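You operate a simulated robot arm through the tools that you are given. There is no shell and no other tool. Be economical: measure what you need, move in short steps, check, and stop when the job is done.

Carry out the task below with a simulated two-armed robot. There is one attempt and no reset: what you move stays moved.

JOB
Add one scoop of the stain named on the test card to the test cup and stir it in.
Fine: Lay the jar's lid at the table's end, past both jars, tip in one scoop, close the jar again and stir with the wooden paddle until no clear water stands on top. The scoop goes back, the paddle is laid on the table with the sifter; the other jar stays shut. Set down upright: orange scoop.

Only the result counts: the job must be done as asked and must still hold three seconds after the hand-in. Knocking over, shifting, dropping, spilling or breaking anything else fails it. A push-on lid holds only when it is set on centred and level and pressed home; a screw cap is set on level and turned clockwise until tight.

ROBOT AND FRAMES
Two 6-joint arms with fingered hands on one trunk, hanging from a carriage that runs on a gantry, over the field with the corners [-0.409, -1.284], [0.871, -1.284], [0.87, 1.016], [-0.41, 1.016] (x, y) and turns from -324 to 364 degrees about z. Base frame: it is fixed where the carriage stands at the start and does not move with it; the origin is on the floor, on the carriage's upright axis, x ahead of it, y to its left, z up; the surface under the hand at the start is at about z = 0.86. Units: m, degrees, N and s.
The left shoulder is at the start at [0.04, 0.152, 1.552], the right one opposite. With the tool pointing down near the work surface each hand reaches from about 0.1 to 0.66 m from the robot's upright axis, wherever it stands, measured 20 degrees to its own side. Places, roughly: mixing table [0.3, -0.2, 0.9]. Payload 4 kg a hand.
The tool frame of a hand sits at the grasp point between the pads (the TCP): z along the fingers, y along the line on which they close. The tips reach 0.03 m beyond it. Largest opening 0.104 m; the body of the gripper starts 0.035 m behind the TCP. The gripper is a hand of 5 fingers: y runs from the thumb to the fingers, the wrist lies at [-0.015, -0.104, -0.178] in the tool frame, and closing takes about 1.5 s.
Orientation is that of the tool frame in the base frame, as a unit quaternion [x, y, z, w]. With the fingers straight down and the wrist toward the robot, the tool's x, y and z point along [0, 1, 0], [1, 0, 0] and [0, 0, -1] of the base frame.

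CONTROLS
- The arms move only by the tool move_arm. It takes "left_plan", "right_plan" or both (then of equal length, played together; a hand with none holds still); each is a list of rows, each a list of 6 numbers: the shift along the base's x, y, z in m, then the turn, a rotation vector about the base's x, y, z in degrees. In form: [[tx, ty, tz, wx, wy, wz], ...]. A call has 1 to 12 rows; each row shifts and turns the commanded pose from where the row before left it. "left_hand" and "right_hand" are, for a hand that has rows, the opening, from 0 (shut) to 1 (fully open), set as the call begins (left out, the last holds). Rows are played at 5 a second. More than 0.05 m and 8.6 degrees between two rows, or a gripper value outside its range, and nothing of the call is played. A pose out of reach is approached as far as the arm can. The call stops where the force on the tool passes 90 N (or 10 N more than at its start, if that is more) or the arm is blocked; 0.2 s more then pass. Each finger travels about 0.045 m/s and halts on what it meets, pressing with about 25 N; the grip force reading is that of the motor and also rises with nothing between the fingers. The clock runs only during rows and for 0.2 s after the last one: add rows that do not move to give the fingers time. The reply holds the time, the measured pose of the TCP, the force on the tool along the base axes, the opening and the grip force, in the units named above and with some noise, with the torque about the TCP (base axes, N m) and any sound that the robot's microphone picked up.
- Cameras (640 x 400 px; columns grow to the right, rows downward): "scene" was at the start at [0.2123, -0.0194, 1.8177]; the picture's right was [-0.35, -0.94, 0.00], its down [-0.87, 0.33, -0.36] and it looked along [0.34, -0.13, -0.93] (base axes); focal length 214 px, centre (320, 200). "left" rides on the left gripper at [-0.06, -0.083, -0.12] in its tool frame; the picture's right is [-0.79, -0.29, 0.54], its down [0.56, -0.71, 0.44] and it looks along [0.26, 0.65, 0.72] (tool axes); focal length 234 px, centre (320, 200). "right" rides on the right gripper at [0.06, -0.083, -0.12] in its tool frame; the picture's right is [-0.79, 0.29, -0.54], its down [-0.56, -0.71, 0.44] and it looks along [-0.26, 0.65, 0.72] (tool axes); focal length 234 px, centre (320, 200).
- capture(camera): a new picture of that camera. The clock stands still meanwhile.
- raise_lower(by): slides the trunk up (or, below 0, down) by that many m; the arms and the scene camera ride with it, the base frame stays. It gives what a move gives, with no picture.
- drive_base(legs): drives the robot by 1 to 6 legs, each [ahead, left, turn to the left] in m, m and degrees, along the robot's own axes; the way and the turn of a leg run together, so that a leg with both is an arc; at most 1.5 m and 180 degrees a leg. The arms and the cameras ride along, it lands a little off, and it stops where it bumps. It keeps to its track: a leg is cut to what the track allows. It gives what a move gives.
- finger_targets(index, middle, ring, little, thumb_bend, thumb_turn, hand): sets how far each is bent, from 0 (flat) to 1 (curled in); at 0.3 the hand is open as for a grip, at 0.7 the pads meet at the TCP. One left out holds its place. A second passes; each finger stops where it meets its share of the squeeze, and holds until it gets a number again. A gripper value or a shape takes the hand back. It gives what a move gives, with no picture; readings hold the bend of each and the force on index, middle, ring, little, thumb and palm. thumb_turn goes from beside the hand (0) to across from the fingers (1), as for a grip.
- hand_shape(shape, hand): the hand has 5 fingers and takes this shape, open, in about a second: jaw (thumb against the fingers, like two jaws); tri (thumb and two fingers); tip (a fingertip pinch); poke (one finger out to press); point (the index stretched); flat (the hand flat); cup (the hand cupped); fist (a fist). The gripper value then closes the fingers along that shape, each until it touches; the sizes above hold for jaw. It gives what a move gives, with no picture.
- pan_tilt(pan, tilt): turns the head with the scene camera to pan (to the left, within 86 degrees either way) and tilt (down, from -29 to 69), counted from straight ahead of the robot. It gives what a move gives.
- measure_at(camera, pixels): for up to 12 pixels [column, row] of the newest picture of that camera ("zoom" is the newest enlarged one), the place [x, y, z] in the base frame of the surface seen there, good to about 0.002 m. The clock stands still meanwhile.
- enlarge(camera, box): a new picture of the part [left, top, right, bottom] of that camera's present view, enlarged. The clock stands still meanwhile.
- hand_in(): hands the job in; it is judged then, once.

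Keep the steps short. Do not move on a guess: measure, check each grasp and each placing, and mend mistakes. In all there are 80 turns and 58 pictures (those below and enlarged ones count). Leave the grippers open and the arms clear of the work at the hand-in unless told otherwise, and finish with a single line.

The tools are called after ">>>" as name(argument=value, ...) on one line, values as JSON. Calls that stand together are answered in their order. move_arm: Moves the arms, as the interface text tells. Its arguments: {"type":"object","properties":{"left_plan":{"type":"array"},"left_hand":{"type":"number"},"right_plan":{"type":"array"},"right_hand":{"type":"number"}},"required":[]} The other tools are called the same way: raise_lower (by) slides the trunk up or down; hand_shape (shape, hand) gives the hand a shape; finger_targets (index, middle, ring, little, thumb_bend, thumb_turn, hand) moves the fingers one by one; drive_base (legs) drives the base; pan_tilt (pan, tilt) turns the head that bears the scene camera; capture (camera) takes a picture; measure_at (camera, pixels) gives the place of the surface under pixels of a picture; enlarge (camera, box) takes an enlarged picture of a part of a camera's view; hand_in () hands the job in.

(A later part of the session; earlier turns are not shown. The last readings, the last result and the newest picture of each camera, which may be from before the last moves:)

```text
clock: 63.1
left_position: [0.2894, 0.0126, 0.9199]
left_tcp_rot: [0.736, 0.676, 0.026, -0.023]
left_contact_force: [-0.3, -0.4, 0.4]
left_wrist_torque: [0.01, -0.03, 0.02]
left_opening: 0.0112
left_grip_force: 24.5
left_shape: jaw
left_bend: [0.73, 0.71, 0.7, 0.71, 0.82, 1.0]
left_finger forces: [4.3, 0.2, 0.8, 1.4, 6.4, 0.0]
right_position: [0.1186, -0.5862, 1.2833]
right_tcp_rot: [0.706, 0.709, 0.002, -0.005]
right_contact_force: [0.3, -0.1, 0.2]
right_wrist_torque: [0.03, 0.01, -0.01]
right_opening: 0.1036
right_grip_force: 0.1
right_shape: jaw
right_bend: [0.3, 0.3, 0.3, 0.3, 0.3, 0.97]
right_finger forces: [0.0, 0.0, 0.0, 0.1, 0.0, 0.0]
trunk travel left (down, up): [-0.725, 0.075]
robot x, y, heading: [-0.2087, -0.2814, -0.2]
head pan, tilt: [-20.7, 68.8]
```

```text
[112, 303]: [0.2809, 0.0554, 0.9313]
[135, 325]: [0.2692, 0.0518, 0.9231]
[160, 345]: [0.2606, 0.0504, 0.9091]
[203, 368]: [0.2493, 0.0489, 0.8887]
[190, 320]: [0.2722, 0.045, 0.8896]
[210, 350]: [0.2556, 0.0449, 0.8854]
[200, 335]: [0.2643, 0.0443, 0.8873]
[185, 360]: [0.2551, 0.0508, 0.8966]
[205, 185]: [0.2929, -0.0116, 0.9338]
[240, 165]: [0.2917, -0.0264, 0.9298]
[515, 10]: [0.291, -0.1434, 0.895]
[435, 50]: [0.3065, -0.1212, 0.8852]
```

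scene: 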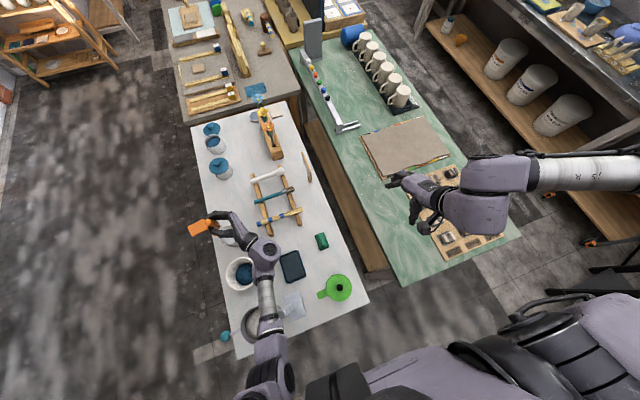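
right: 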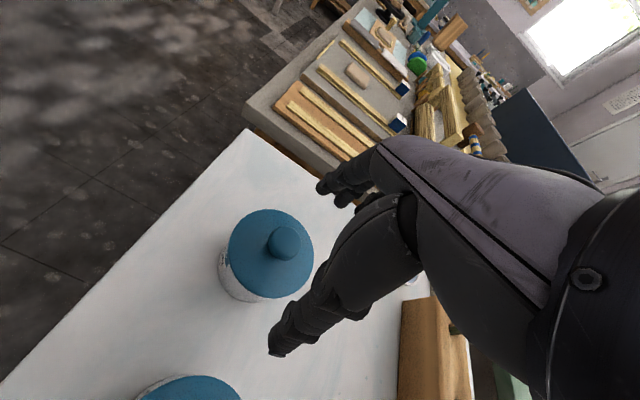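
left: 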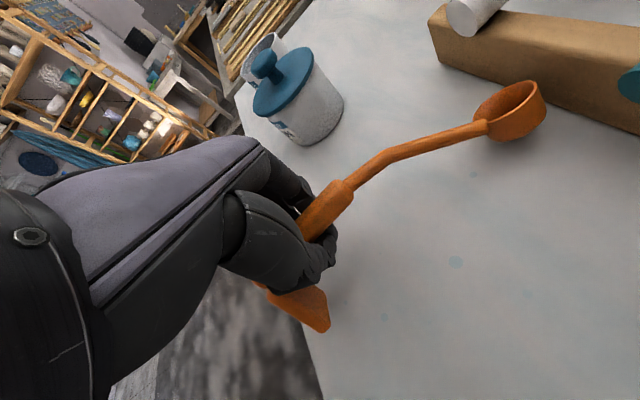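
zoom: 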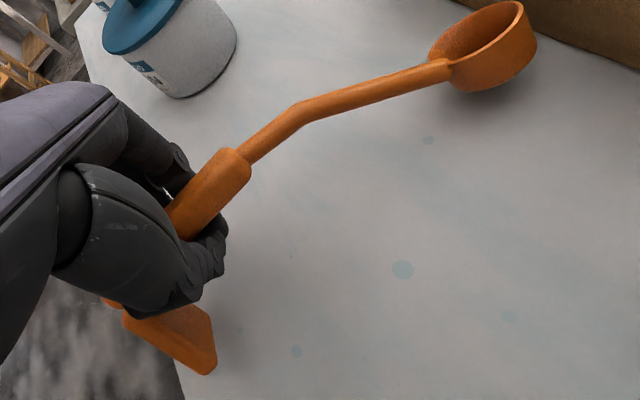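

The views show that on closing, the scoop rolled about 30° around its handle in my grip (foot swung to -x, bowl opening toward +x). I lift slightly, roll the hand -31° about y to bring the scoop upright, then measure.

>>> move_arm(left_plan=[[0, 0, 0.02, 0, 0, 0], [0, 0, 0.02, 0, -7.75, 0], [0, 0, 0, 0, -7.75, 0], [0, 0, 0, 0, -7.75, 0], [0, 0, 0, 0, -7.75, 0], [0, 0, 0, 0, 0, 0]])

>>> enlarge(camera="left", box=[240, 60, 592, 280])

>>> enlarge(camera="scene", box=[170, 190, 330, 290])

```text
clock: 64.5
left_position: [0.2892, 0.0143, 0.9593]
left_tcp_rot: [0.702, 0.658, 0.222, 0.158]
left_contact_force: [-0.1, 0.2, -0.5]
left_wrist_torque: [0.0, -0.01, -0.02]
left_opening: 0.0111
left_grip_force: 25.5
left_shape: jaw
left_bend: [0.73, 0.71, 0.7, 0.71, 0.82, 1.0]
left_finger forces: [4.2, 0.1, 0.5, 1.3, 5.9, 0.0]
right_position: [0.1187, -0.5861, 1.2839]
right_tcp_rot: [0.706, 0.708, 0.002, -0.004]
right_contact_force: [-0.4, 1.0, -0.1]
right_wrist_torque: [0.02, -0.01, 0.0]
right_opening: 0.1036
right_grip_force: 0.1
right_shape: jaw
right_bend: [0.3, 0.3, 0.3, 0.3, 0.3, 0.97]
right_finger forces: [0.0, 0.0, 0.0, 0.0, 0.0, 0.0]
trunk travel left (down, up): [-0.725, 0.075]
robot x, y, heading: [-0.2078, -0.2824, -0.3]
head pan, tilt: [-20.7, 68.8]
```

```text
1.82 times, centred on (416, 170) of left
```

zoom: 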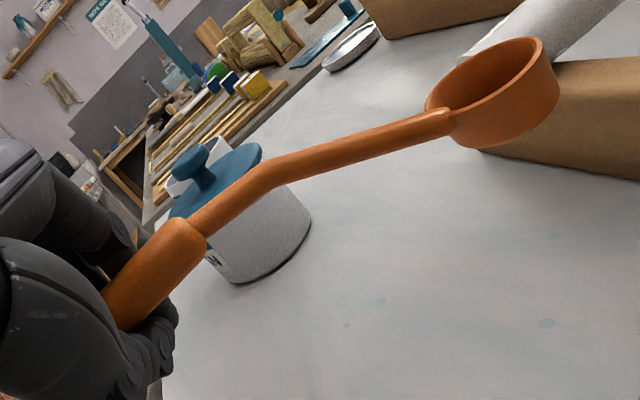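

```text
4.00 times, centred on (250, 240) of scene
```

zoom: 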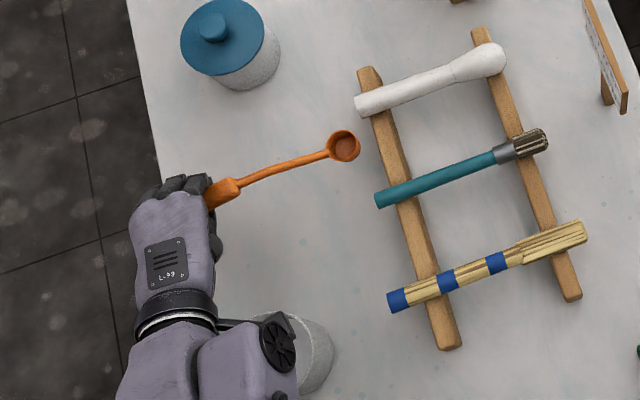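

The roll is in. I measure the bowl rim, neck and handle from this view.

>>> measure_at(camera="zoom", pixels=[[329, 147], [359, 146], [343, 132], [345, 161], [330, 155], [343, 147], [235, 187], [225, 192], [215, 196], [280, 169], [310, 160]])

```text
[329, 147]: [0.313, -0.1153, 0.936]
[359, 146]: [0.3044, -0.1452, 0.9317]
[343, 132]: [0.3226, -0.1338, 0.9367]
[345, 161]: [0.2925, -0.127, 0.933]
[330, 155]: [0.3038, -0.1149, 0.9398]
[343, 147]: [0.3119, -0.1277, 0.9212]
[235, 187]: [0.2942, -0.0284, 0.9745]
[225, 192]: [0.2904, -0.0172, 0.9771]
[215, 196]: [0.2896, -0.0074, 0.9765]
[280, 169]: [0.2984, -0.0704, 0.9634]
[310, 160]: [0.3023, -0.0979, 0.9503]
```

Rim is now within ~8° of level; yaw is ~8° off. I correct (-5,+5,-8)°, shift slightly, lower 3 cm and measure again.

>>> move_arm(left_plan=[[0.002, 0.002, 0, -2.5, 2.5, -4], [0.002, 0.002, 0, -2.5, 2.5, -4], [0, 0, -0.015, 0, 0, 0], [0, 0, -0.015, 0, 0, 0], [0, 0, 0, 0, 0, 0]])

>>> enlarge(camera="scene", box=[200, 206, 280, 256])

```text
clock: 65.7
left_position: [0.2937, 0.0188, 0.9297]
left_tcp_rot: [0.748, 0.622, 0.151, 0.174]
left_contact_force: [-0.1, 0.1, -0.2]
left_wrist_torque: [0.03, 0.02, -0.01]
left_opening: 0.0109
left_grip_force: 25.0
left_shape: jaw
left_bend: [0.73, 0.71, 0.7, 0.71, 0.82, 1.0]
left_finger forces: [4.0, 0.2, 0.7, 1.5, 5.8, 0.0]
right_position: [0.1181, -0.5863, 1.2838]
right_tcp_rot: [0.706, 0.708, 0.002, -0.004]
right_contact_force: [-0.2, -0.6, -0.1]
right_wrist_torque: [-0.02, -0.01, -0.01]
right_opening: 0.1037
right_grip_force: 0.1
right_shape: jaw
right_bend: [0.3, 0.3, 0.3, 0.3, 0.3, 0.97]
right_finger forces: [0.1, 0.0, 0.0, 0.0, 0.1, 0.0]
trunk travel left (down, up): [-0.725, 0.075]
robot x, y, heading: [-0.2085, -0.2834, -0.2]
head pan, tilt: [-20.7, 68.8]
```

```text
8.00 times, centred on (240, 231) of scene
```

zoom: 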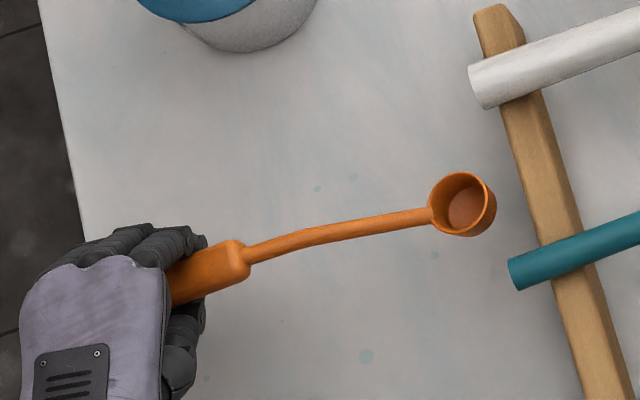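

>>> measure_at(camera="zoom", pixels=[[432, 205], [493, 203], [455, 174], [470, 235], [440, 185], [485, 225], [240, 260], [215, 270], [190, 280], [232, 245], [240, 275], [330, 235]])

```text
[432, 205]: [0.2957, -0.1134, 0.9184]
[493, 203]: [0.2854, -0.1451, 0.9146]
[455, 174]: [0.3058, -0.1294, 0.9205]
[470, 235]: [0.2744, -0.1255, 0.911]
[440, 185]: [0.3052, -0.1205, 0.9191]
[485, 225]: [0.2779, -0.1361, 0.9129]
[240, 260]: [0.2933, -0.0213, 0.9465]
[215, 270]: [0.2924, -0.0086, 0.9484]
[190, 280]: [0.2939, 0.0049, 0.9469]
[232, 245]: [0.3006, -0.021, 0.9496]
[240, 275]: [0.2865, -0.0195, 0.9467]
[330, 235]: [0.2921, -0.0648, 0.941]
```

The scoop still leans ~15° (+x side high) and is ~5° nose-up. I correct (+5,+14,0)°, and measure again.

>>> move_arm(left_plan=[[0, -0.001, 0, 2.5, 7, 0], [0, -0.001, 0, 2.5, 7, 0], [0, 0, -0.008, 0, 0, 0], [0, 0, 0, 0, 0, 0]])

>>> enlarge(camera="scene", box=[200, 206, 280, 256])

>>> measure_at(camera="zoom", pixels=[[436, 200], [493, 200], [455, 174], [470, 232], [440, 185], [485, 222], [240, 260], [215, 270], [190, 280], [232, 245], [240, 275], [330, 235]])

```text
clock: 66.7
left_position: [0.2934, 0.0154, 0.9219]
left_tcp_rot: [0.768, 0.632, 0.085, 0.064]
left_contact_force: [0.2, 0.4, -0.4]
left_wrist_torque: [0.01, 0.02, 0.02]
left_opening: 0.0109
left_grip_force: 25.2
left_shape: jaw
left_bend: [0.73, 0.71, 0.7, 0.71, 0.82, 1.0]
left_finger forces: [4.1, 0.1, 0.6, 1.2, 5.6, 0.0]
right_position: [0.1165, -0.5863, 1.2841]
right_tcp_rot: [0.706, 0.709, 0.002, -0.004]
right_contact_force: [-0.1, -0.8, 0.0]
right_wrist_torque: [0.01, 0.01, -0.01]
right_opening: 0.1038
right_grip_force: 0.0
right_shape: jaw
right_bend: [0.3, 0.3, 0.3, 0.3, 0.3, 0.97]
right_finger forces: [0.1, 0.0, 0.0, 0.0, 0.1, 0.0]
trunk travel left (down, up): [-0.725, 0.075]
robot x, y, heading: [-0.2067, -0.2815, -0.3]
head pan, tilt: [-20.7, 68.8]
```

```text
8.00 times, centred on (240, 231) of scene
```

zoom: 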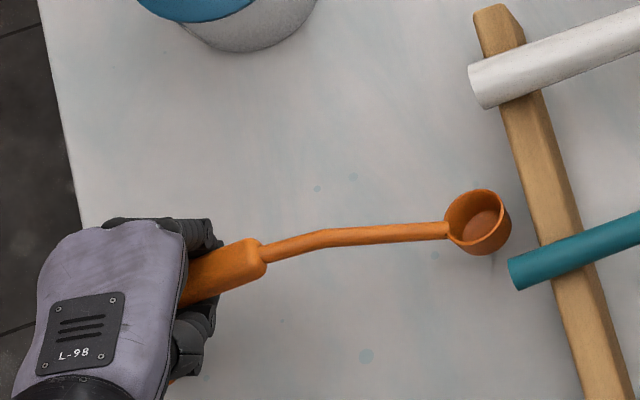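

```text
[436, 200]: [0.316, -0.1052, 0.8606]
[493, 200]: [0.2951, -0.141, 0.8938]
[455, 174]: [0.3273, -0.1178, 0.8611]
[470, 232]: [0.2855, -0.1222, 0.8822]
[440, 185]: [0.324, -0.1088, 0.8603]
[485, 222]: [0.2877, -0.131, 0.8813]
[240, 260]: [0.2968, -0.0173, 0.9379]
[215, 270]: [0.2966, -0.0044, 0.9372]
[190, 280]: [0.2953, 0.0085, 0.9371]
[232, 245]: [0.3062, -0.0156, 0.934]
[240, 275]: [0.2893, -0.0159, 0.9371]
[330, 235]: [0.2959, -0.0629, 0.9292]
```

>>> measure_at(camera="zoom", pixels=[[449, 228], [509, 217], [473, 191], [486, 252], [455, 203], [503, 241], [485, 230], [250, 255], [200, 278]])

```text
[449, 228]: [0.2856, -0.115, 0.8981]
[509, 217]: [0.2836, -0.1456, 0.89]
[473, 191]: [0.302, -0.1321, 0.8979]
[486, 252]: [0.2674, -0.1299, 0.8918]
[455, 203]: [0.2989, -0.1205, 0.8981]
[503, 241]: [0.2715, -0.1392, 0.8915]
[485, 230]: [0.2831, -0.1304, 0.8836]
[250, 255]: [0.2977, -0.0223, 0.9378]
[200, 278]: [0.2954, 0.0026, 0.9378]
```

Handle level, bowl and handle within a few degrees of upright. I lower toward contact: 8 mm, then read.

>>> move_arm(left_plan=[[0, 0, -0.004, 0, 0, 0], [0, 0, -0.004, 0, 0, 0], [0, 0, 0, 0, 0, 0]])

```text
clock: 67.5
left_position: [0.2953, 0.0141, 0.916]
left_tcp_rot: [0.768, 0.631, 0.086, 0.065]
left_contact_force: [0.6, -1.3, 3.8]
left_wrist_torque: [0.16, -0.03, -0.03]
left_opening: 0.0105
left_grip_force: 25.5
left_shape: jaw
left_bend: [0.73, 0.71, 0.7, 0.71, 0.82, 1.0]
left_finger forces: [3.3, 0.0, 0.2, 4.2, 3.1, 0.0]
right_position: [0.118, -0.5851, 1.2839]
right_tcp_rot: [0.706, 0.709, 0.003, -0.004]
right_contact_force: [0.0, -0.1, 0.0]
right_wrist_torque: [-0.02, -0.01, 0.01]
right_opening: 0.1036
right_grip_force: 0.1
right_shape: jaw
right_bend: [0.3, 0.3, 0.3, 0.3, 0.3, 0.97]
right_finger forces: [0.0, 0.0, 0.0, 0.1, 0.0, 0.0]
trunk travel left (down, up): [-0.725, 0.075]
robot x, y, heading: [-0.2052, -0.287, -0.2]
head pan, tilt: [-20.7, 68.8]
```

The foot touches (torque puts the contact at the rear). I tilt 2° nose-down to land the bowl and press lightly.

>>> move_arm(left_plan=[[0, 0, -0.001, 1.5, 0, 0], [0, 0, -0.001, 1.0, 0, 0], [0, 0, 0, 0, 0, 0]])

>>> enlarge(camera="scene", box=[200, 206, 280, 256])

>>> measure_at(camera="zoom", pixels=[[449, 228], [509, 217], [473, 191], [486, 252], [485, 230], [470, 220], [250, 255], [200, 278], [240, 245], [245, 272], [330, 235]])

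```text
clock: 68.3
left_position: [0.2934, 0.0159, 0.9142]
left_tcp_rot: [0.769, 0.63, 0.099, 0.047]
left_contact_force: [1.4, -0.3, 3.0]
left_wrist_torque: [0.06, -0.06, -0.01]
left_opening: 0.0102
left_grip_force: 24.5
left_shape: jaw
left_bend: [0.73, 0.71, 0.7, 0.71, 0.81, 1.0]
left_finger forces: [2.1, 0.1, 0.4, 3.1, 2.2, 0.1]
right_position: [0.1171, -0.5859, 1.2853]
right_tcp_rot: [0.706, 0.708, 0.003, -0.004]
right_contact_force: [0.3, 0.1, -0.4]
right_wrist_torque: [-0.01, 0.0, -0.02]
right_opening: 0.1038
right_grip_force: 0.1
right_shape: jaw
right_bend: [0.3, 0.3, 0.3, 0.3, 0.3, 0.97]
right_finger forces: [0.1, 0.0, 0.1, 0.1, 0.1, 0.1]
trunk travel left (down, up): [-0.725, 0.075]
robot x, y, heading: [-0.21, -0.2801, -0.3]
head pan, tilt: [-20.7, 68.8]
```

```text
8.00 times, centred on (240, 231) of scene
```

zoom: 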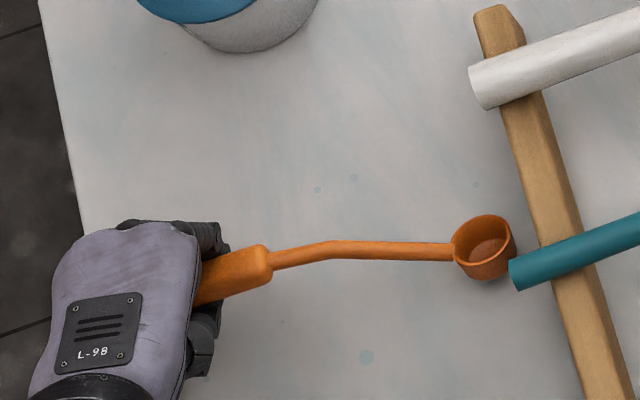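

```text
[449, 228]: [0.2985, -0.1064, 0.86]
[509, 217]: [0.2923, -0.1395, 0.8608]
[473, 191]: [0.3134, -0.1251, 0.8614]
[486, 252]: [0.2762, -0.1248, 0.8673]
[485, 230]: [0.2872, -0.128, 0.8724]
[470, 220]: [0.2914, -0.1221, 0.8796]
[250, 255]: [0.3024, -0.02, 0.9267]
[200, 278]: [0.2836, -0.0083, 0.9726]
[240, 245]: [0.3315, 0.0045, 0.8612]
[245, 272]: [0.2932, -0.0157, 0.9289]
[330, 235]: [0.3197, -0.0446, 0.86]
```

>>> measure_at(camera="zoom", pixels=[[456, 245], [512, 243], [482, 217], [490, 265], [478, 262], [488, 245], [262, 250], [268, 272], [250, 265], [215, 278], [225, 262], [230, 290]])

```text
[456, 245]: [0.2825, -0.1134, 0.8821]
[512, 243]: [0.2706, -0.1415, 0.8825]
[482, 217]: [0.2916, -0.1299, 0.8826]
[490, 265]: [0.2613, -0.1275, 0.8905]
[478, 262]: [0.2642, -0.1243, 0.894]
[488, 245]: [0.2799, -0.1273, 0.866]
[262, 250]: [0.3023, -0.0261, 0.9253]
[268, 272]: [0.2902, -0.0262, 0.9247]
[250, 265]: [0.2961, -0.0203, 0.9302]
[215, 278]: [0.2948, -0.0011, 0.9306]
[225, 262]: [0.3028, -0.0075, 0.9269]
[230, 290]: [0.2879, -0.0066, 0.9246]
```

The foot contact rolled it: opening now leans ~15° toward +x and nose slightly toward -x. I lift 3 mm, correct (0,-12,+3)°, and check.

>>> move_arm(left_plan=[[-0.001, 0, 0.004, 0, 0, 0], [-0.001, 0, 0, 0, -6, 1.5], [0, 0, 0, 0, -6, 1.5], [0, 0, 0, 0, 0, 0]])

>>> enlarge(camera="scene", box=[200, 206, 280, 256])

```text
clock: 69.3
left_position: [0.2916, 0.0152, 0.9172]
left_tcp_rot: [0.738, 0.641, 0.179, 0.111]
left_contact_force: [0.2, -0.4, -0.8]
left_wrist_torque: [-0.01, 0.01, 0.01]
left_opening: 0.0103
left_grip_force: 25.5
left_shape: jaw
left_bend: [0.73, 0.71, 0.7, 0.71, 0.81, 1.0]
left_finger forces: [2.2, 0.1, 0.1, 2.2, 3.2, 0.0]
right_position: [0.1198, -0.5866, 1.2838]
right_tcp_rot: [0.705, 0.709, 0.002, -0.005]
right_contact_force: [-0.2, -0.4, 0.1]
right_wrist_torque: [0.01, 0.05, 0.0]
right_opening: 0.104
right_grip_force: 0.1
right_shape: jaw
right_bend: [0.3, 0.3, 0.3, 0.3, 0.3, 0.97]
right_finger forces: [0.0, 0.0, 0.0, 0.0, 0.0, 0.0]
trunk travel left (down, up): [-0.725, 0.075]
robot x, y, heading: [-0.2098, -0.2821, -0.1]
head pan, tilt: [-20.7, 68.8]
```

```text
8.00 times, centred on (240, 231) of scene
```

zoom: 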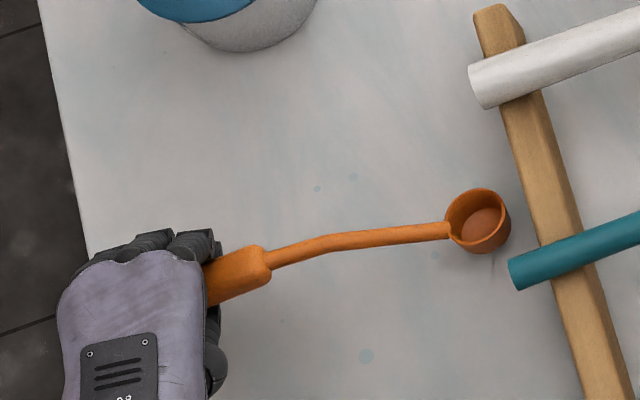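

>>> measure_at(camera="zoom", pixels=[[449, 228], [508, 217], [474, 192], [484, 246], [478, 225], [490, 225], [240, 265], [262, 252], [267, 272], [225, 275], [235, 252], [245, 286]])

```text
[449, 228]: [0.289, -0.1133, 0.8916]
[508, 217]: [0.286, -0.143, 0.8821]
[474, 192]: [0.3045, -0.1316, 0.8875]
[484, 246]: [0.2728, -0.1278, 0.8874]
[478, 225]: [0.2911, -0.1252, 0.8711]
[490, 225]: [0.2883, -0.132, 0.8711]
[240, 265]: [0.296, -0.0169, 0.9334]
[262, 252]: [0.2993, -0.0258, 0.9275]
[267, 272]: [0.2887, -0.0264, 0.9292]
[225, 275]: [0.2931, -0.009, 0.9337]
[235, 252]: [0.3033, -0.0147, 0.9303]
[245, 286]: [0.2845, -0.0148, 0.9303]
```

The scoop is now upright: rim and handle level across, about 7 mm above rest. I lower 6.5 mm, and open the hand partly so it settles.

>>> move_arm(left_plan=[[0, 0, -0.0035, 0, 0, 0], [0, 0, -0.003, 0, 0, 0], [0, 0, 0, 0, 0, 0]])

>>> move_arm(left_plan=[[0, 0, 0, 0, 0, 0], [0, 0, 0, 0, 0, 0], [0, 0, 0, 0, 0, 0], [0, 0, 0, 0, 0, 0], [0, 0, 0, 0, 0, 0]], left_hand=0.4)

>>> enlarge(camera="scene", box=[200, 206, 280, 256])

```text
clock: 70.1
left_position: [0.2917, 0.015, 0.9116]
left_tcp_rot: [0.738, 0.641, 0.18, 0.111]
left_contact_force: [1.9, 0.1, 4.5]
left_wrist_torque: [0.14, -0.04, -0.04]
left_opening: 0.0095
left_grip_force: 25.0
left_shape: jaw
left_bend: [0.73, 0.71, 0.7, 0.71, 0.81, 1.0]
left_finger forces: [1.0, 0.0, 0.3, 4.5, 0.6, 0.1]
right_position: [0.1182, -0.5872, 1.2837]
right_tcp_rot: [0.706, 0.708, 0.002, -0.004]
right_contact_force: [1.0, -0.3, -0.4]
right_wrist_torque: [0.01, 0.05, -0.04]
right_opening: 0.104
right_grip_force: 0.0
right_shape: jaw
right_bend: [0.3, 0.3, 0.3, 0.3, 0.3, 0.97]
right_finger forces: [0.0, 0.0, 0.1, 0.0, 0.0, 0.2]
trunk travel left (down, up): [-0.725, 0.075]
robot x, y, heading: [-0.205, -0.2804, -0.1]
head pan, tilt: [-20.7, 68.8]
```

```text
clock: 71.3
left_position: [0.2912, 0.0139, 0.9099]
left_tcp_rot: [0.737, 0.641, 0.18, 0.11]
left_contact_force: [-0.5, -0.3, -0.1]
left_wrist_torque: [0.02, 0.0, 0.02]
left_opening: 0.0412
left_grip_force: 0.1
left_shape: jaw
left_bend: [0.74, 0.49, 0.46, 0.7, 0.73, 1.0]
left_finger forces: [0.1, 0.0, 0.0, 0.0, 0.1, 0.0]
right_position: [0.1174, -0.5852, 1.2846]
right_tcp_rot: [0.705, 0.709, 0.002, -0.004]
right_contact_force: [-0.6, -0.6, 0.6]
right_wrist_torque: [-0.03, 0.0, -0.02]
right_opening: 0.1041
right_grip_force: 0.1
right_shape: jaw
right_bend: [0.3, 0.3, 0.3, 0.3, 0.3, 0.97]
right_finger forces: [0.0, 0.0, 0.1, 0.0, 0.0, 0.0]
trunk travel left (down, up): [-0.725, 0.075]
robot x, y, heading: [-0.2079, -0.2827, -0.2]
head pan, tilt: [-20.7, 68.8]
```

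```text
8.00 times, centred on (240, 231) of scene
```

zoom: 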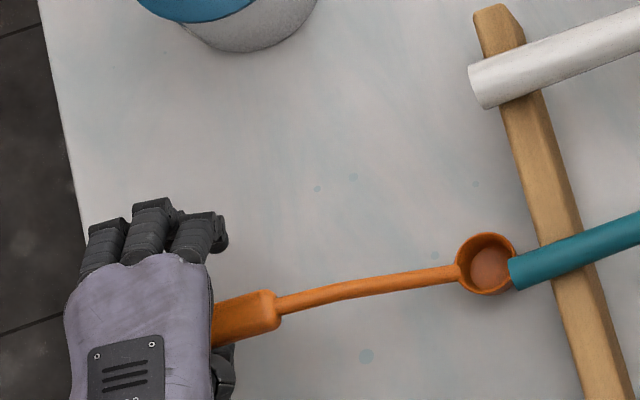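

>>> measure_at(camera="zoom", pixels=[[458, 265], [512, 250], [482, 234], [490, 292], [488, 265], [270, 292], [225, 312], [260, 310], [265, 335], [240, 300], [525, 275], [360, 285]])

```text
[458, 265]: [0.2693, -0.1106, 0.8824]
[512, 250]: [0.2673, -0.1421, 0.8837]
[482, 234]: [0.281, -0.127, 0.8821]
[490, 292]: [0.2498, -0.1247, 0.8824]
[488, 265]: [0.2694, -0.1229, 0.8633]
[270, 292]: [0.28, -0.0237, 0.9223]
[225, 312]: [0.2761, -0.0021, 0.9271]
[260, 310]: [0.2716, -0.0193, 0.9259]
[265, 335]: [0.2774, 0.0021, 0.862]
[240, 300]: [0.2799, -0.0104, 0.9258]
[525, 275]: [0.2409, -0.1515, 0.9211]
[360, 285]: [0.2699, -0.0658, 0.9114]
```

The scoop stands upright (rim level 0.882, floor 0.863 resting), about 2 cm off its old line. I open a bit more, then withdraw along the fingers' axis.

>>> move_arm(left_plan=[[0, 0, 0, 0, 0, 0], [0, 0, 0, 0, 0, 0], [0, 0, 0, 0, 0, 0], [0, 0, 0, 0, 0, 0], [-0.002, -0.0003, 0.0045, 0, 0, 0], [-0.004, -0.0007, 0.009, 0, 0, 0]], left_hand=0.62)

>>> enlarge(camera="scene", box=[200, 206, 280, 256])

```text
clock: 72.7
left_position: [0.2848, 0.0148, 0.9233]
left_tcp_rot: [0.738, 0.641, 0.179, 0.11]
left_contact_force: [0.3, -0.2, -0.2]
left_wrist_torque: [0.0, 0.0, 0.02]
left_opening: 0.0641
left_grip_force: 0.1
left_shape: jaw
left_bend: [0.73, 0.4, 0.37, 0.44, 0.64, 0.99]
left_finger forces: [0.0, 0.1, 0.1, 0.1, 0.0, 0.1]
right_position: [0.1185, -0.586, 1.2847]
right_tcp_rot: [0.706, 0.709, 0.002, -0.005]
right_contact_force: [0.3, 0.3, 0.2]
right_wrist_torque: [-0.02, -0.01, 0.0]
right_opening: 0.1039
right_grip_force: 0.0
right_shape: jaw
right_bend: [0.3, 0.3, 0.3, 0.3, 0.3, 0.97]
right_finger forces: [0.0, 0.0, 0.0, 0.0, 0.0, 0.1]
trunk travel left (down, up): [-0.725, 0.075]
robot x, y, heading: [-0.2076, -0.2821, -0.1]
head pan, tilt: [-20.7, 68.8]
```

```text
8.00 times, centred on (240, 231) of scene
```

zoom: 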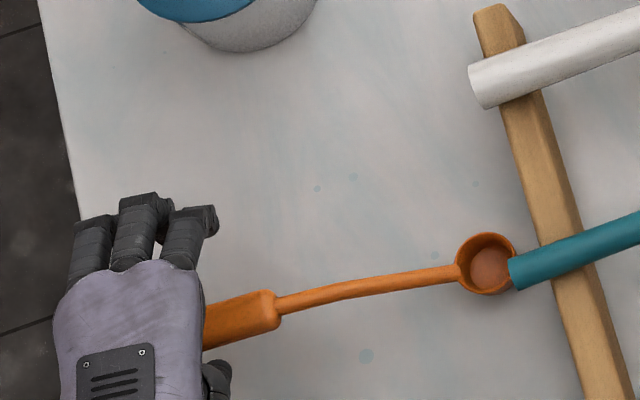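

The scoop stayed still. The index still reads bent, so I open fully and wait before withdrawing further.

>>> move_arm(left_plan=[[0, 0, 0, 0, 0, 0], [0, 0, 0, 0, 0, 0], [0, 0, 0, 0, 0, 0], [0, 0, 0, 0, 0, 0], [0, 0, 0, 0, 0, 0], [0, 0, 0, 0, 0, 0]], left_hand=1)

```text
clock: 74.1
left_position: [0.2856, 0.0146, 0.9242]
left_tcp_rot: [0.737, 0.642, 0.179, 0.111]
left_contact_force: [0.4, 1.0, -0.1]
left_wrist_torque: [0.0, 0.0, 0.06]
left_opening: 0.1039
left_grip_force: 0.0
left_shape: jaw
left_bend: [0.3, 0.3, 0.3, 0.3, 0.3, 0.97]
left_finger forces: [0.0, 0.0, 0.0, 0.0, 0.0, 0.0]
right_position: [0.1186, -0.5853, 1.2841]
right_tcp_rot: [0.706, 0.708, 0.001, -0.004]
right_contact_force: [-0.8, 0.3, 0.0]
right_wrist_torque: [0.04, 0.01, 0.0]
right_opening: 0.1036
right_grip_force: 0.0
right_shape: jaw
right_bend: [0.3, 0.3, 0.3, 0.3, 0.3, 0.97]
right_finger forces: [0.0, 0.1, 0.0, 0.0, 0.0, 0.0]
trunk travel left (down, up): [-0.725, 0.075]
robot x, y, heading: [-0.2099, -0.2849, -0.1]
head pan, tilt: [-20.7, 68.8]
```

Hand fully open. I withdraw along the finger axis, straighten the hand, and drive toward the lid.

>>> move_arm(left_plan=[[-0.016, -0.0028, 0.036, 0, 0, 0], [-0.016, -0.0028, 0.036, 0, 0, 0], [-0.016, -0.0028, 0.036, 0, 0, 0], [-0.01, 0, 0.03, -1.85, 7.9, 2.6], [0, 0, 0, -1.85, 7.9, 2.6], [0, 0, 0, -1.8, 7.9, 2.55], [0, 0, 0, 0, 0, 0]])

>>> drive_base(legs=[[0.405, 0.062, 0]])

>>> capture(camera="scene")

```text
clock: 75.7
left_position: [0.2275, 0.0054, 1.0601]
left_tcp_rot: [0.708, 0.706, 0.001, -0.001]
left_contact_force: [0.3, -0.2, -0.1]
left_wrist_torque: [0.02, -0.01, 0.0]
left_opening: 0.1038
left_grip_force: 0.0
left_shape: jaw
left_bend: [0.3, 0.3, 0.3, 0.3, 0.3, 0.97]
left_finger forces: [0.1, 0.1, 0.1, 0.0, 0.1, 0.0]
right_position: [0.1183, -0.5857, 1.2834]
right_tcp_rot: [0.706, 0.709, 0.002, -0.004]
right_contact_force: [0.1, -0.1, 0.3]
right_wrist_torque: [0.0, 0.01, -0.01]
right_opening: 0.1037
right_grip_force: 0.1
right_shape: jaw
right_bend: [0.3, 0.3, 0.3, 0.3, 0.3, 0.97]
right_finger forces: [0.0, 0.0, 0.0, 0.1, 0.0, 0.0]
trunk travel left (down, up): [-0.725, 0.075]
robot x, y, heading: [-0.2075, -0.2855, -0.3]
head pan, tilt: [-20.7, 68.8]
```

```text
clock: 78.3
left_position: [0.6389, 0.0638, 1.0615]
left_tcp_rot: [0.71, 0.704, 0.001, 0.0]
left_contact_force: [0.9, -0.2, -0.7]
left_wrist_torque: [0.02, 0.01, 0.0]
left_opening: 0.104
left_grip_force: 0.0
left_shape: jaw
left_bend: [0.3, 0.3, 0.3, 0.3, 0.3, 0.97]
left_finger forces: [0.0, 0.1, 0.0, 0.1, 0.0, 0.0]
right_position: [0.5283, -0.5269, 1.2846]
right_tcp_rot: [0.707, 0.707, 0.002, -0.004]
right_contact_force: [0.2, -0.3, -0.4]
right_wrist_torque: [-0.03, -0.01, 0.01]
right_opening: 0.1037
right_grip_force: 0.0
right_shape: jaw
right_bend: [0.3, 0.3, 0.3, 0.3, 0.3, 0.97]
right_finger forces: [0.1, 0.0, 0.0, 0.0, 0.1, 0.0]
trunk travel left (down, up): [-0.725, 0.075]
robot x, y, heading: [0.2034, -0.2227, -0.4]
head pan, tilt: [-20.7, 68.8]
```

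```text
5 pictures are left
```

scene: 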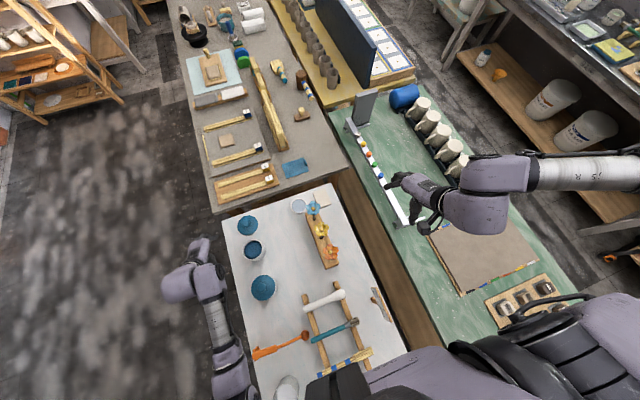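

Scoop stands upright in its place; the jar is open, the lid at the end. I measure the lid and jar rims and move the hand above the lid.

>>> measure_at(camera="scene", pixels=[[247, 221], [238, 226], [256, 227], [247, 217], [248, 234], [246, 251], [262, 247], [253, 242], [256, 257], [300, 336], [265, 354]])

>>> move_arm(left_plan=[[0.0298, -0.0237, -0.01, 0, 0, 0], [0.0298, -0.0237, -0.01, 0, 0, 0], [0.0298, -0.0237, -0.02, 0, 0, 0], [0.0298, -0.0237, -0.02, 0, 0, 0], [0, 0, -0.03, 0, 0, 0], [0, 0, 0, 0, 0, 0]])

```text
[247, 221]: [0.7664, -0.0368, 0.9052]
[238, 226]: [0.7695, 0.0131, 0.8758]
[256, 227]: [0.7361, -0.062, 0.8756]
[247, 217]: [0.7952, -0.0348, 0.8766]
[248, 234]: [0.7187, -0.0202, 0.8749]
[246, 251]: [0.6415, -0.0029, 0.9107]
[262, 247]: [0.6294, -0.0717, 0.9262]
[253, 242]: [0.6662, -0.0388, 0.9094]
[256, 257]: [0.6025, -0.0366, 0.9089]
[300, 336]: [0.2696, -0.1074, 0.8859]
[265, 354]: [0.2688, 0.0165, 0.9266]
```

```text
clock: 79.7
left_position: [0.7602, -0.032, 0.9713]
left_tcp_rot: [0.71, 0.705, 0.001, 0.0]
left_contact_force: [-0.2, 0.2, -1.3]
left_wrist_torque: [0.01, 0.0, 0.01]
left_opening: 0.1037
left_grip_force: 0.1
left_shape: jaw
left_bend: [0.3, 0.3, 0.3, 0.3, 0.3, 0.97]
left_finger forces: [0.0, 0.1, 0.0, 0.0, 0.0, 0.1]
right_position: [0.5282, -0.5268, 1.2838]
right_tcp_rot: [0.707, 0.707, 0.002, -0.004]
right_contact_force: [-0.4, -0.8, 0.7]
right_wrist_torque: [-0.02, 0.0, 0.02]
right_opening: 0.1037
right_grip_force: 0.1
right_shape: jaw
right_bend: [0.3, 0.3, 0.3, 0.3, 0.3, 0.97]
right_finger forces: [0.0, 0.1, 0.1, 0.0, 0.0, 0.0]
trunk travel left (down, up): [-0.725, 0.075]
robot x, y, heading: [0.207, -0.2195, -0.6]
head pan, tilt: [-20.7, 68.8]
```

Lid centre ≈(0.757,-0.029), top z 0.876. I descend to z 0.910, grip the knob and lift 9 cm.

>>> move_arm(left_plan=[[-0.0025, 0.002, -0.03, 0, 0, 0], [0, 0, -0.031, 0, 0, 0], [0, 0, 0, 0, 0, 0]])

>>> move_arm(left_plan=[[0, 0, 0, 0, 0, 0], [0, 0, 0, 0, 0, 0], [0, 0, 0, 0, 0, 0], [0, 0, 0, 0, 0, 0], [0, 0, 0, 0, 0, 0], [0, 0, 0, 0, 0, 0], [0, 0, 0, 0, 0, 0], [0, 0, 0, 0, 0, 0], [0, 0, 0.03, 0, 0, 0], [0, 0, 0.04, 0, 0, 0], [0, 0, 0.04, 0, 0, 0], [0, 0, 0, 0, 0, 0]], left_hand=0)

>>> drive_base(legs=[[-0.1225, 0, 0.6]])

>>> capture(camera="left")

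```text
clock: 80.5
left_position: [0.7581, -0.0294, 0.9106]
left_tcp_rot: [0.71, 0.705, 0.0, -0.001]
left_contact_force: [-0.5, 0.7, -0.6]
left_wrist_torque: [-0.01, 0.0, -0.02]
left_opening: 0.1041
left_grip_force: 0.0
left_shape: jaw
left_bend: [0.3, 0.3, 0.3, 0.3, 0.3, 0.97]
left_finger forces: [0.0, 0.0, 0.0, 0.0, 0.0, 0.0]
right_position: [0.5275, -0.5274, 1.2836]
right_tcp_rot: [0.707, 0.708, 0.002, -0.005]
right_contact_force: [0.6, 0.9, 0.1]
right_wrist_torque: [0.01, -0.02, 0.01]
right_opening: 0.1038
right_grip_force: 0.1
right_shape: jaw
right_bend: [0.3, 0.3, 0.3, 0.3, 0.3, 0.97]
right_finger forces: [0.0, 0.0, 0.0, 0.1, 0.0, 0.0]
trunk travel left (down, up): [-0.725, 0.075]
robot x, y, heading: [0.2028, -0.223, -0.5]
head pan, tilt: [-20.7, 68.8]
```

```text
clock: 83.1
left_position: [0.7585, -0.0291, 1.0218]
left_tcp_rot: [0.709, 0.705, 0.002, 0.0]
left_contact_force: [-0.3, 0.1, -0.6]
left_wrist_torque: [0.02, 0.0, -0.01]
left_opening: 0.0195
left_grip_force: 24.8
left_shape: jaw
left_bend: [0.73, 0.64, 0.68, 0.7, 0.77, 1.0]
left_finger forces: [16.3, 9.2, 0.1, 0.0, 22.4, 0.0]
right_position: [0.5275, -0.5274, 1.2831]
right_tcp_rot: [0.707, 0.707, 0.002, -0.004]
right_contact_force: [-0.6, -0.2, -0.1]
right_wrist_torque: [0.02, -0.03, -0.01]
right_opening: 0.1038
right_grip_force: 0.2
right_shape: jaw
right_bend: [0.3, 0.3, 0.3, 0.3, 0.3, 0.97]
right_finger forces: [0.0, 0.0, 0.1, 0.0, 0.0, 0.0]
trunk travel left (down, up): [-0.725, 0.075]
robot x, y, heading: [0.2088, -0.2217, -0.3]
head pan, tilt: [-20.7, 68.8]
```

```text
clock: 84.3
left_position: [0.6361, -0.0234, 1.0201]
left_tcp_rot: [0.706, 0.708, 0.0, -0.001]
left_contact_force: [0.2, -1.2, 0.0]
left_wrist_torque: [0.0, 0.01, -0.01]
left_opening: 0.0194
left_grip_force: 24.7
left_shape: jaw
left_bend: [0.73, 0.64, 0.68, 0.7, 0.77, 1.0]
left_finger forces: [16.3, 9.3, 0.0, 0.0, 22.4, 0.0]
right_position: [0.4105, -0.5229, 1.2838]
right_tcp_rot: [0.704, 0.71, 0.002, -0.005]
right_contact_force: [0.2, -0.3, -0.4]
right_wrist_torque: [0.02, 0.01, -0.02]
right_opening: 0.1038
right_grip_force: 0.1
right_shape: jaw
right_bend: [0.3, 0.3, 0.3, 0.3, 0.3, 0.97]
right_finger forces: [0.0, 0.1, 0.0, 0.1, 0.0, 0.0]
trunk travel left (down, up): [-0.725, 0.075]
robot x, y, heading: [0.0847, -0.2215, 0.2]
head pan, tilt: [-20.7, 68.8]
```

```text
4 pictures are left
```

left: 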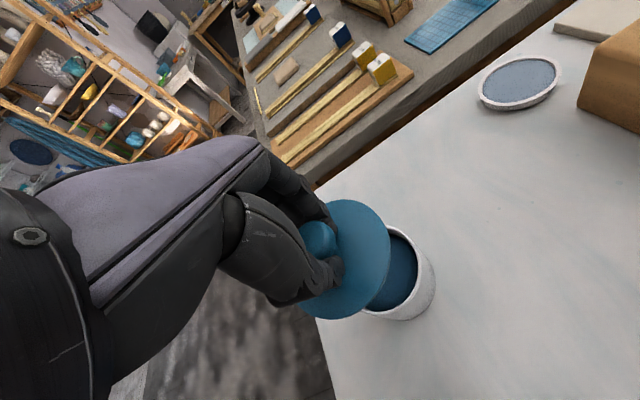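

The lid is held. I measure the lid's rim points and the jar's rim in this picture to align them.

>>> measure_at(camera="left", pixels=[[350, 203], [376, 222], [386, 265], [372, 295], [342, 315], [312, 308], [360, 260], [405, 231], [428, 262], [424, 300], [395, 318]])

```text
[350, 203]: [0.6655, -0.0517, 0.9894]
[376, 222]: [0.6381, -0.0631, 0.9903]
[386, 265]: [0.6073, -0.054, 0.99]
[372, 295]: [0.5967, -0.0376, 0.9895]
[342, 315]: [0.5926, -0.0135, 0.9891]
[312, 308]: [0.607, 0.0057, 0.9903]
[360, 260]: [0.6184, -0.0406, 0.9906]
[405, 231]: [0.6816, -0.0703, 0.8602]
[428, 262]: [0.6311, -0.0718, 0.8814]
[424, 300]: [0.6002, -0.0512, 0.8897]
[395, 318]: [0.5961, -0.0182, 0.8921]
```

Lid is level (z 0.990, 0.030 below TCP), centre (0.636,-0.021). I align it to the jar centre (0.6345,-0.032) and lower to just above seating.

>>> move_arm(left_plan=[[-0.0008, -0.0055, 0, 0, 0, 0], [-0.0008, -0.0052, 0, 0, 0, 0], [0, 0, -0.02, 0, 0, 0], [0, 0, -0.016, 0, 0, 0], [0, 0, 0, 0, 0, 0]])

>>> move_arm(left_plan=[[0, 0, -0.006, 0, 0, 0], [0, 0, -0.006, 0, 0, 0], [0, 0, -0.006, 0, 0, 0], [0, 0, -0.003, 0, 0, 0], [0, 0, 0, 0, 0, 0]])

```text
clock: 85.5
left_position: [0.6352, -0.0338, 0.9827]
left_tcp_rot: [0.705, 0.709, 0.0, -0.001]
left_contact_force: [1.0, -0.2, 0.1]
left_wrist_torque: [-0.01, -0.03, 0.04]
left_opening: 0.0197
left_grip_force: 24.8
left_shape: jaw
left_bend: [0.73, 0.64, 0.68, 0.7, 0.77, 1.0]
left_finger forces: [16.6, 9.4, 0.0, 0.0, 22.7, 0.0]
right_position: [0.4107, -0.5223, 1.2841]
right_tcp_rot: [0.704, 0.71, 0.002, -0.005]
right_contact_force: [0.2, 0.5, -0.3]
right_wrist_torque: [0.0, 0.0, 0.02]
right_opening: 0.1039
right_grip_force: 0.0
right_shape: jaw
right_bend: [0.3, 0.3, 0.3, 0.3, 0.3, 0.97]
right_finger forces: [0.0, 0.0, 0.1, 0.0, 0.0, 0.0]
trunk travel left (down, up): [-0.725, 0.075]
robot x, y, heading: [0.0804, -0.2231, 0.3]
head pan, tilt: [-20.7, 68.8]
```

```text
clock: 86.7
left_position: [0.6354, -0.034, 0.9631]
left_tcp_rot: [0.706, 0.708, 0.0, -0.001]
left_contact_force: [0.8, 0.6, 0.9]
left_wrist_torque: [0.0, -0.04, 0.02]
left_opening: 0.0196
left_grip_force: 25.2
left_shape: jaw
left_bend: [0.73, 0.64, 0.68, 0.7, 0.77, 1.0]
left_finger forces: [17.5, 9.4, 0.1, 0.0, 23.8, 0.0]
right_position: [0.4117, -0.5221, 1.2831]
right_tcp_rot: [0.703, 0.711, 0.001, -0.004]
right_contact_force: [0.7, 0.6, 0.1]
right_wrist_torque: [0.01, 0.02, -0.01]
right_opening: 0.1038
right_grip_force: 0.1
right_shape: jaw
right_bend: [0.3, 0.3, 0.3, 0.3, 0.3, 0.97]
right_finger forces: [0.0, 0.1, 0.0, 0.0, 0.0, 0.0]
trunk travel left (down, up): [-0.725, 0.075]
robot x, y, heading: [0.0816, -0.2199, 0.3]
head pan, tilt: [-20.7, 68.8]
```

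Contact is just starting at the seating height. I press home by a few more millimetres.

>>> move_arm(left_plan=[[0, 0, -0.0015, 0, 0, 0], [0, 0, -0.0015, 0, 0, 0], [0, 0, -0.0015, 0, 0, 0], [0, 0, 0, 0, 0, 0]])

```text
clock: 87.7
left_position: [0.6378, -0.0329, 0.9622]
left_tcp_rot: [0.706, 0.708, 0.003, 0.002]
left_contact_force: [-13.3, -4.2, 43.6]
left_wrist_torque: [-0.31, 0.93, -0.07]
left_opening: 0.022
left_grip_force: 24.6
left_shape: jaw
left_bend: [0.74, 0.64, 0.68, 0.7, 0.79, 1.0]
left_finger forces: [18.6, 8.4, 0.0, 0.0, 58.9, 0.0]
right_position: [0.4119, -0.5231, 1.2842]
right_tcp_rot: [0.703, 0.711, 0.003, -0.005]
right_contact_force: [-0.4, -0.3, 1.0]
right_wrist_torque: [0.01, -0.03, 0.01]
right_opening: 0.104
right_grip_force: 0.1
right_shape: jaw
right_bend: [0.3, 0.3, 0.3, 0.3, 0.3, 0.97]
right_finger forces: [0.1, 0.1, 0.0, 0.0, 0.0, 0.0]
trunk travel left (down, up): [-0.725, 0.075]
robot x, y, heading: [0.0837, -0.2196, -0.0]
head pan, tilt: [-20.7, 68.8]
```

Firm stop at 44 N with the lid at its old seated height – pressed home. I ease off, open, rise and drive toward the paddle.

>>> move_arm(left_plan=[[-0.002, 0, 0.003, 0, 0, 0], [0, 0, 0, 0, 0, 0], [0, 0, 0, 0, 0, 0], [0, 0, 0, 0, 0, 0], [0, 0, 0, 0, 0, 0], [0, 0, 0, 0, 0, 0], [0, 0, 0, 0, 0, 0], [0, 0, 0, 0, 0, 0], [0, 0, 0.03, 0, 0, 0], [0, 0, 0.04, 0, 0, 0], [0, 0, 0.04, 0, 0, 0], [0, 0, 0, 0, 0, 0]], left_hand=1)

>>> drive_base(legs=[[-0.444, -0.2, 0]])

>>> capture(camera="scene")

```text
clock: 90.3
left_position: [0.6318, -0.0336, 1.0729]
left_tcp_rot: [0.706, 0.708, 0.002, -0.002]
left_contact_force: [-0.7, 0.3, -0.1]
left_wrist_torque: [0.0, -0.01, 0.0]
left_opening: 0.1039
left_grip_force: 0.0
left_shape: jaw
left_bend: [0.3, 0.3, 0.3, 0.3, 0.3, 0.97]
left_finger forces: [0.0, 0.1, 0.0, 0.1, 0.0, 0.0]
right_position: [0.4121, -0.5239, 1.2837]
right_tcp_rot: [0.703, 0.711, 0.001, -0.004]
right_contact_force: [-0.3, -0.1, 0.1]
right_wrist_torque: [0.02, 0.03, 0.03]
right_opening: 0.1037
right_grip_force: 0.0
right_shape: jaw
right_bend: [0.3, 0.3, 0.3, 0.3, 0.3, 0.97]
right_finger forces: [0.0, 0.0, 0.0, 0.0, 0.1, 0.0]
trunk travel left (down, up): [-0.725, 0.075]
robot x, y, heading: [0.0829, -0.2213, 0.3]
head pan, tilt: [-20.7, 68.8]
```

```text
clock: 93.3
left_position: [0.1719, -0.2371, 1.0719]
left_tcp_rot: [0.706, 0.709, 0.001, -0.001]
left_contact_force: [0.3, 0.3, 0.2]
left_wrist_torque: [-0.02, 0.04, -0.01]
left_opening: 0.1037
left_grip_force: 0.2
left_shape: jaw
left_bend: [0.3, 0.3, 0.3, 0.3, 0.3, 0.97]
left_finger forces: [0.1, 0.1, 0.1, 0.1, 0.1, 0.1]
right_position: [-0.0483, -0.7257, 1.2838]
right_tcp_rot: [0.704, 0.71, 0.001, -0.004]
right_contact_force: [-0.2, 0.0, 0.4]
right_wrist_torque: [0.01, 0.04, 0.01]
right_opening: 0.1034
right_grip_force: 0.1
right_shape: jaw
right_bend: [0.3, 0.3, 0.3, 0.3, 0.3, 0.97]
right_finger forces: [0.0, 0.0, 0.1, 0.0, 0.1, 0.1]
trunk travel left (down, up): [-0.725, 0.075]
robot x, y, heading: [-0.3759, -0.4231, 0.4]
head pan, tilt: [-20.7, 68.8]
```

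```text
3 pictures are left
```

scene: 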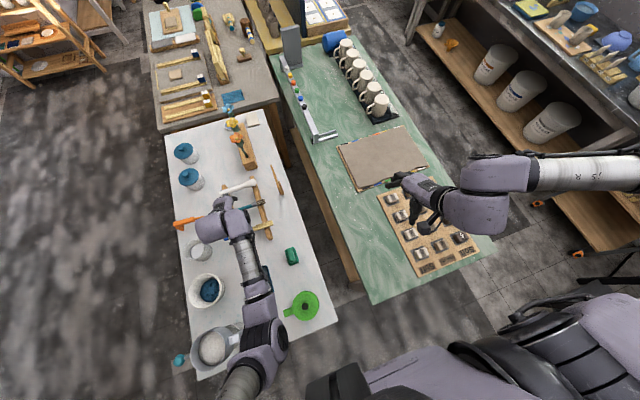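

Both jars show lids on. I check the lid level and cup by measuring, and take the paddle at (0.139,-0.230): descend to z 0.918, close, lift a little.

>>> measure_at(camera="scene", pixels=[[185, 147], [177, 154], [193, 153], [187, 158], [200, 250], [196, 247], [205, 252], [193, 252]])

>>> move_arm(left_plan=[[-0.016, 0.0035, -0.03, 0, 0, 0], [-0.0168, 0.0035, -0.03, 0, 0, 0], [0, 0, -0.034, 0, 0, 0], [0, 0, -0.03, 0, 0, 0], [0, 0, -0.03, 0, 0, 0], [0, 0, 0, 0, 0, 0]])

>>> move_arm(left_plan=[[0, 0, 0, 0, 0, 0], [0, 0, 0, 0, 0, 0], [0, 0, 0, 0, 0, 0], [0, 0, 0, 0, 0, 0], [0, 0, 0, 0, 0, 0], [0, 0, 0, 0, 0, 0], [0, 0, 0, 0, 0, 0], [0, 0, 0, 0, 0, 0], [0, 0, 0, 0, 0, 0], [0, 0, 0.01, 0, 0, 0], [0, 0, 0.02, 0, 0, 0]], left_hand=0)

```text
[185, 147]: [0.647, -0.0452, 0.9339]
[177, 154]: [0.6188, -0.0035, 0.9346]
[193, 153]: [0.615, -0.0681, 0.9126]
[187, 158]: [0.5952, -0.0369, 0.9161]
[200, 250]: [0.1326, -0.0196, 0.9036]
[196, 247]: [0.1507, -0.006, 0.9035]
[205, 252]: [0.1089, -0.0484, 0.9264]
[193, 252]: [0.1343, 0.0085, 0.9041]
```

```text
clock: 94.7
left_position: [0.1392, -0.2309, 0.9189]
left_tcp_rot: [0.706, 0.709, 0.001, -0.001]
left_contact_force: [-0.4, 0.1, 0.4]
left_wrist_torque: [-0.01, 0.01, 0.0]
left_opening: 0.104
left_grip_force: 0.0
left_shape: jaw
left_bend: [0.3, 0.3, 0.3, 0.3, 0.3, 0.97]
left_finger forces: [0.0, 0.0, 0.0, 0.0, 0.0, 0.0]
right_position: [-0.0474, -0.7263, 1.2848]
right_tcp_rot: [0.704, 0.711, 0.002, -0.005]
right_contact_force: [-0.9, -0.4, -0.6]
right_wrist_torque: [0.03, -0.03, 0.0]
right_opening: 0.1037
right_grip_force: 0.0
right_shape: jaw
right_bend: [0.3, 0.3, 0.3, 0.3, 0.3, 0.97]
right_finger forces: [0.1, 0.0, 0.0, 0.1, 0.0, 0.1]
trunk travel left (down, up): [-0.725, 0.075]
robot x, y, heading: [-0.3761, -0.4285, -0.0]
head pan, tilt: [-20.7, 68.8]
```

```text
clock: 97.1
left_position: [0.1404, -0.2306, 0.9486]
left_tcp_rot: [0.706, 0.708, 0.001, -0.002]
left_contact_force: [0.5, -0.6, -0.5]
left_wrist_torque: [0.04, -0.01, 0.0]
left_opening: 0.0061
left_grip_force: 25.1
left_shape: jaw
left_bend: [0.73, 0.7, 0.7, 0.71, 0.77, 1.0]
left_finger forces: [8.0, 1.0, 1.4, 0.7, 17.4, 0.0]
right_position: [-0.0485, -0.7262, 1.2833]
right_tcp_rot: [0.703, 0.711, 0.002, -0.004]
right_contact_force: [0.5, -0.9, 0.2]
right_wrist_torque: [0.03, -0.04, -0.02]
right_opening: 0.1038
right_grip_force: 0.1
right_shape: jaw
right_bend: [0.3, 0.3, 0.3, 0.3, 0.3, 0.97]
right_finger forces: [0.0, 0.1, 0.1, 0.1, 0.0, 0.1]
trunk travel left (down, up): [-0.725, 0.075]
robot x, y, heading: [-0.3783, -0.426, 0.3]
head pan, tilt: [-20.7, 68.8]
```

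Lid confirmed level at z 0.934. Paddle is gripped (index 8 N, thumb 17 N). I lift it, swing it over the cup while pitching the blade 70° down, and look.

>>> move_arm(left_plan=[[0, 0, 0.035, 0, 0, 0], [-0.001, 0.028, 0.0127, 7.8, 0, 0], [-0.001, 0.028, 0.0127, 7.8, 0, 0], [-0.001, 0.028, 0.0127, 7.8, 0, 0], [-0.001, 0.028, 0.0127, 7.8, 0, 0], [-0.001, 0.028, 0.0127, 7.8, 0, 0], [-0.001, 0.028, 0.0127, 7.8, 0, 0], [-0.001, 0.028, 0.0127, 7.8, 0, 0], [-0.001, 0.028, 0.009, 7.8, 0, 0], [-0.001, 0.028, 0.006, 7.8, 0, 0], [0, 0, 0, 0, 0, 0]])

>>> capture(camera="left")

```text
clock: 99.5
left_position: [0.1307, 0.0229, 1.0881]
left_tcp_rot: [0.576, 0.579, 0.409, -0.408]
left_contact_force: [-0.4, -0.7, -0.9]
left_wrist_torque: [0.02, 0.0, 0.0]
left_opening: 0.0062
left_grip_force: 24.8
left_shape: jaw
left_bend: [0.73, 0.7, 0.7, 0.71, 0.77, 1.0]
left_finger forces: [7.8, 1.0, 1.3, 1.0, 17.4, 0.0]
right_position: [-0.0476, -0.7269, 1.284]
right_tcp_rot: [0.704, 0.71, 0.001, -0.004]
right_contact_force: [0.3, 0.8, -1.1]
right_wrist_torque: [0.0, 0.0, -0.01]
right_opening: 0.1037
right_grip_force: 0.0
right_shape: jaw
right_bend: [0.3, 0.3, 0.3, 0.3, 0.3, 0.97]
right_finger forces: [0.0, 0.0, 0.0, 0.0, 0.0, 0.0]
trunk travel left (down, up): [-0.725, 0.075]
robot x, y, heading: [-0.3749, -0.4275, 0.3]
head pan, tilt: [-20.7, 68.8]
```

```text
2 pictures are left
```

left: 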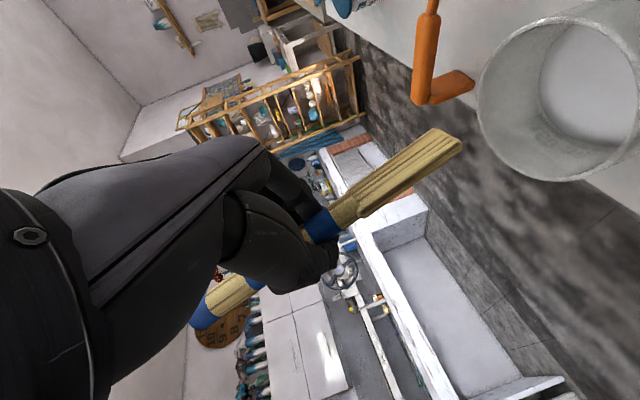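

The cup still shows clear water on top, as expected before stirring. I measure the blade tip and the cup rim.

>>> measure_at(camera="left", pixels=[[457, 142], [434, 134], [445, 140], [400, 175], [360, 205], [330, 225], [480, 110], [545, 178], [590, 60], [560, 100], [630, 130]])

```text
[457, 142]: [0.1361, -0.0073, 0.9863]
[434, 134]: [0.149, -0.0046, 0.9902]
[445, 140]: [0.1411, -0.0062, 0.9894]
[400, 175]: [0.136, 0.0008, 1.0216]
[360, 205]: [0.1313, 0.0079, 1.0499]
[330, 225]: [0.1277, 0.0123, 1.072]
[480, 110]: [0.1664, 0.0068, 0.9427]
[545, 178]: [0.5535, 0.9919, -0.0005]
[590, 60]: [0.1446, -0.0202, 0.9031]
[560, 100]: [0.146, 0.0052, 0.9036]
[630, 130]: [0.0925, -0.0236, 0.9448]
```

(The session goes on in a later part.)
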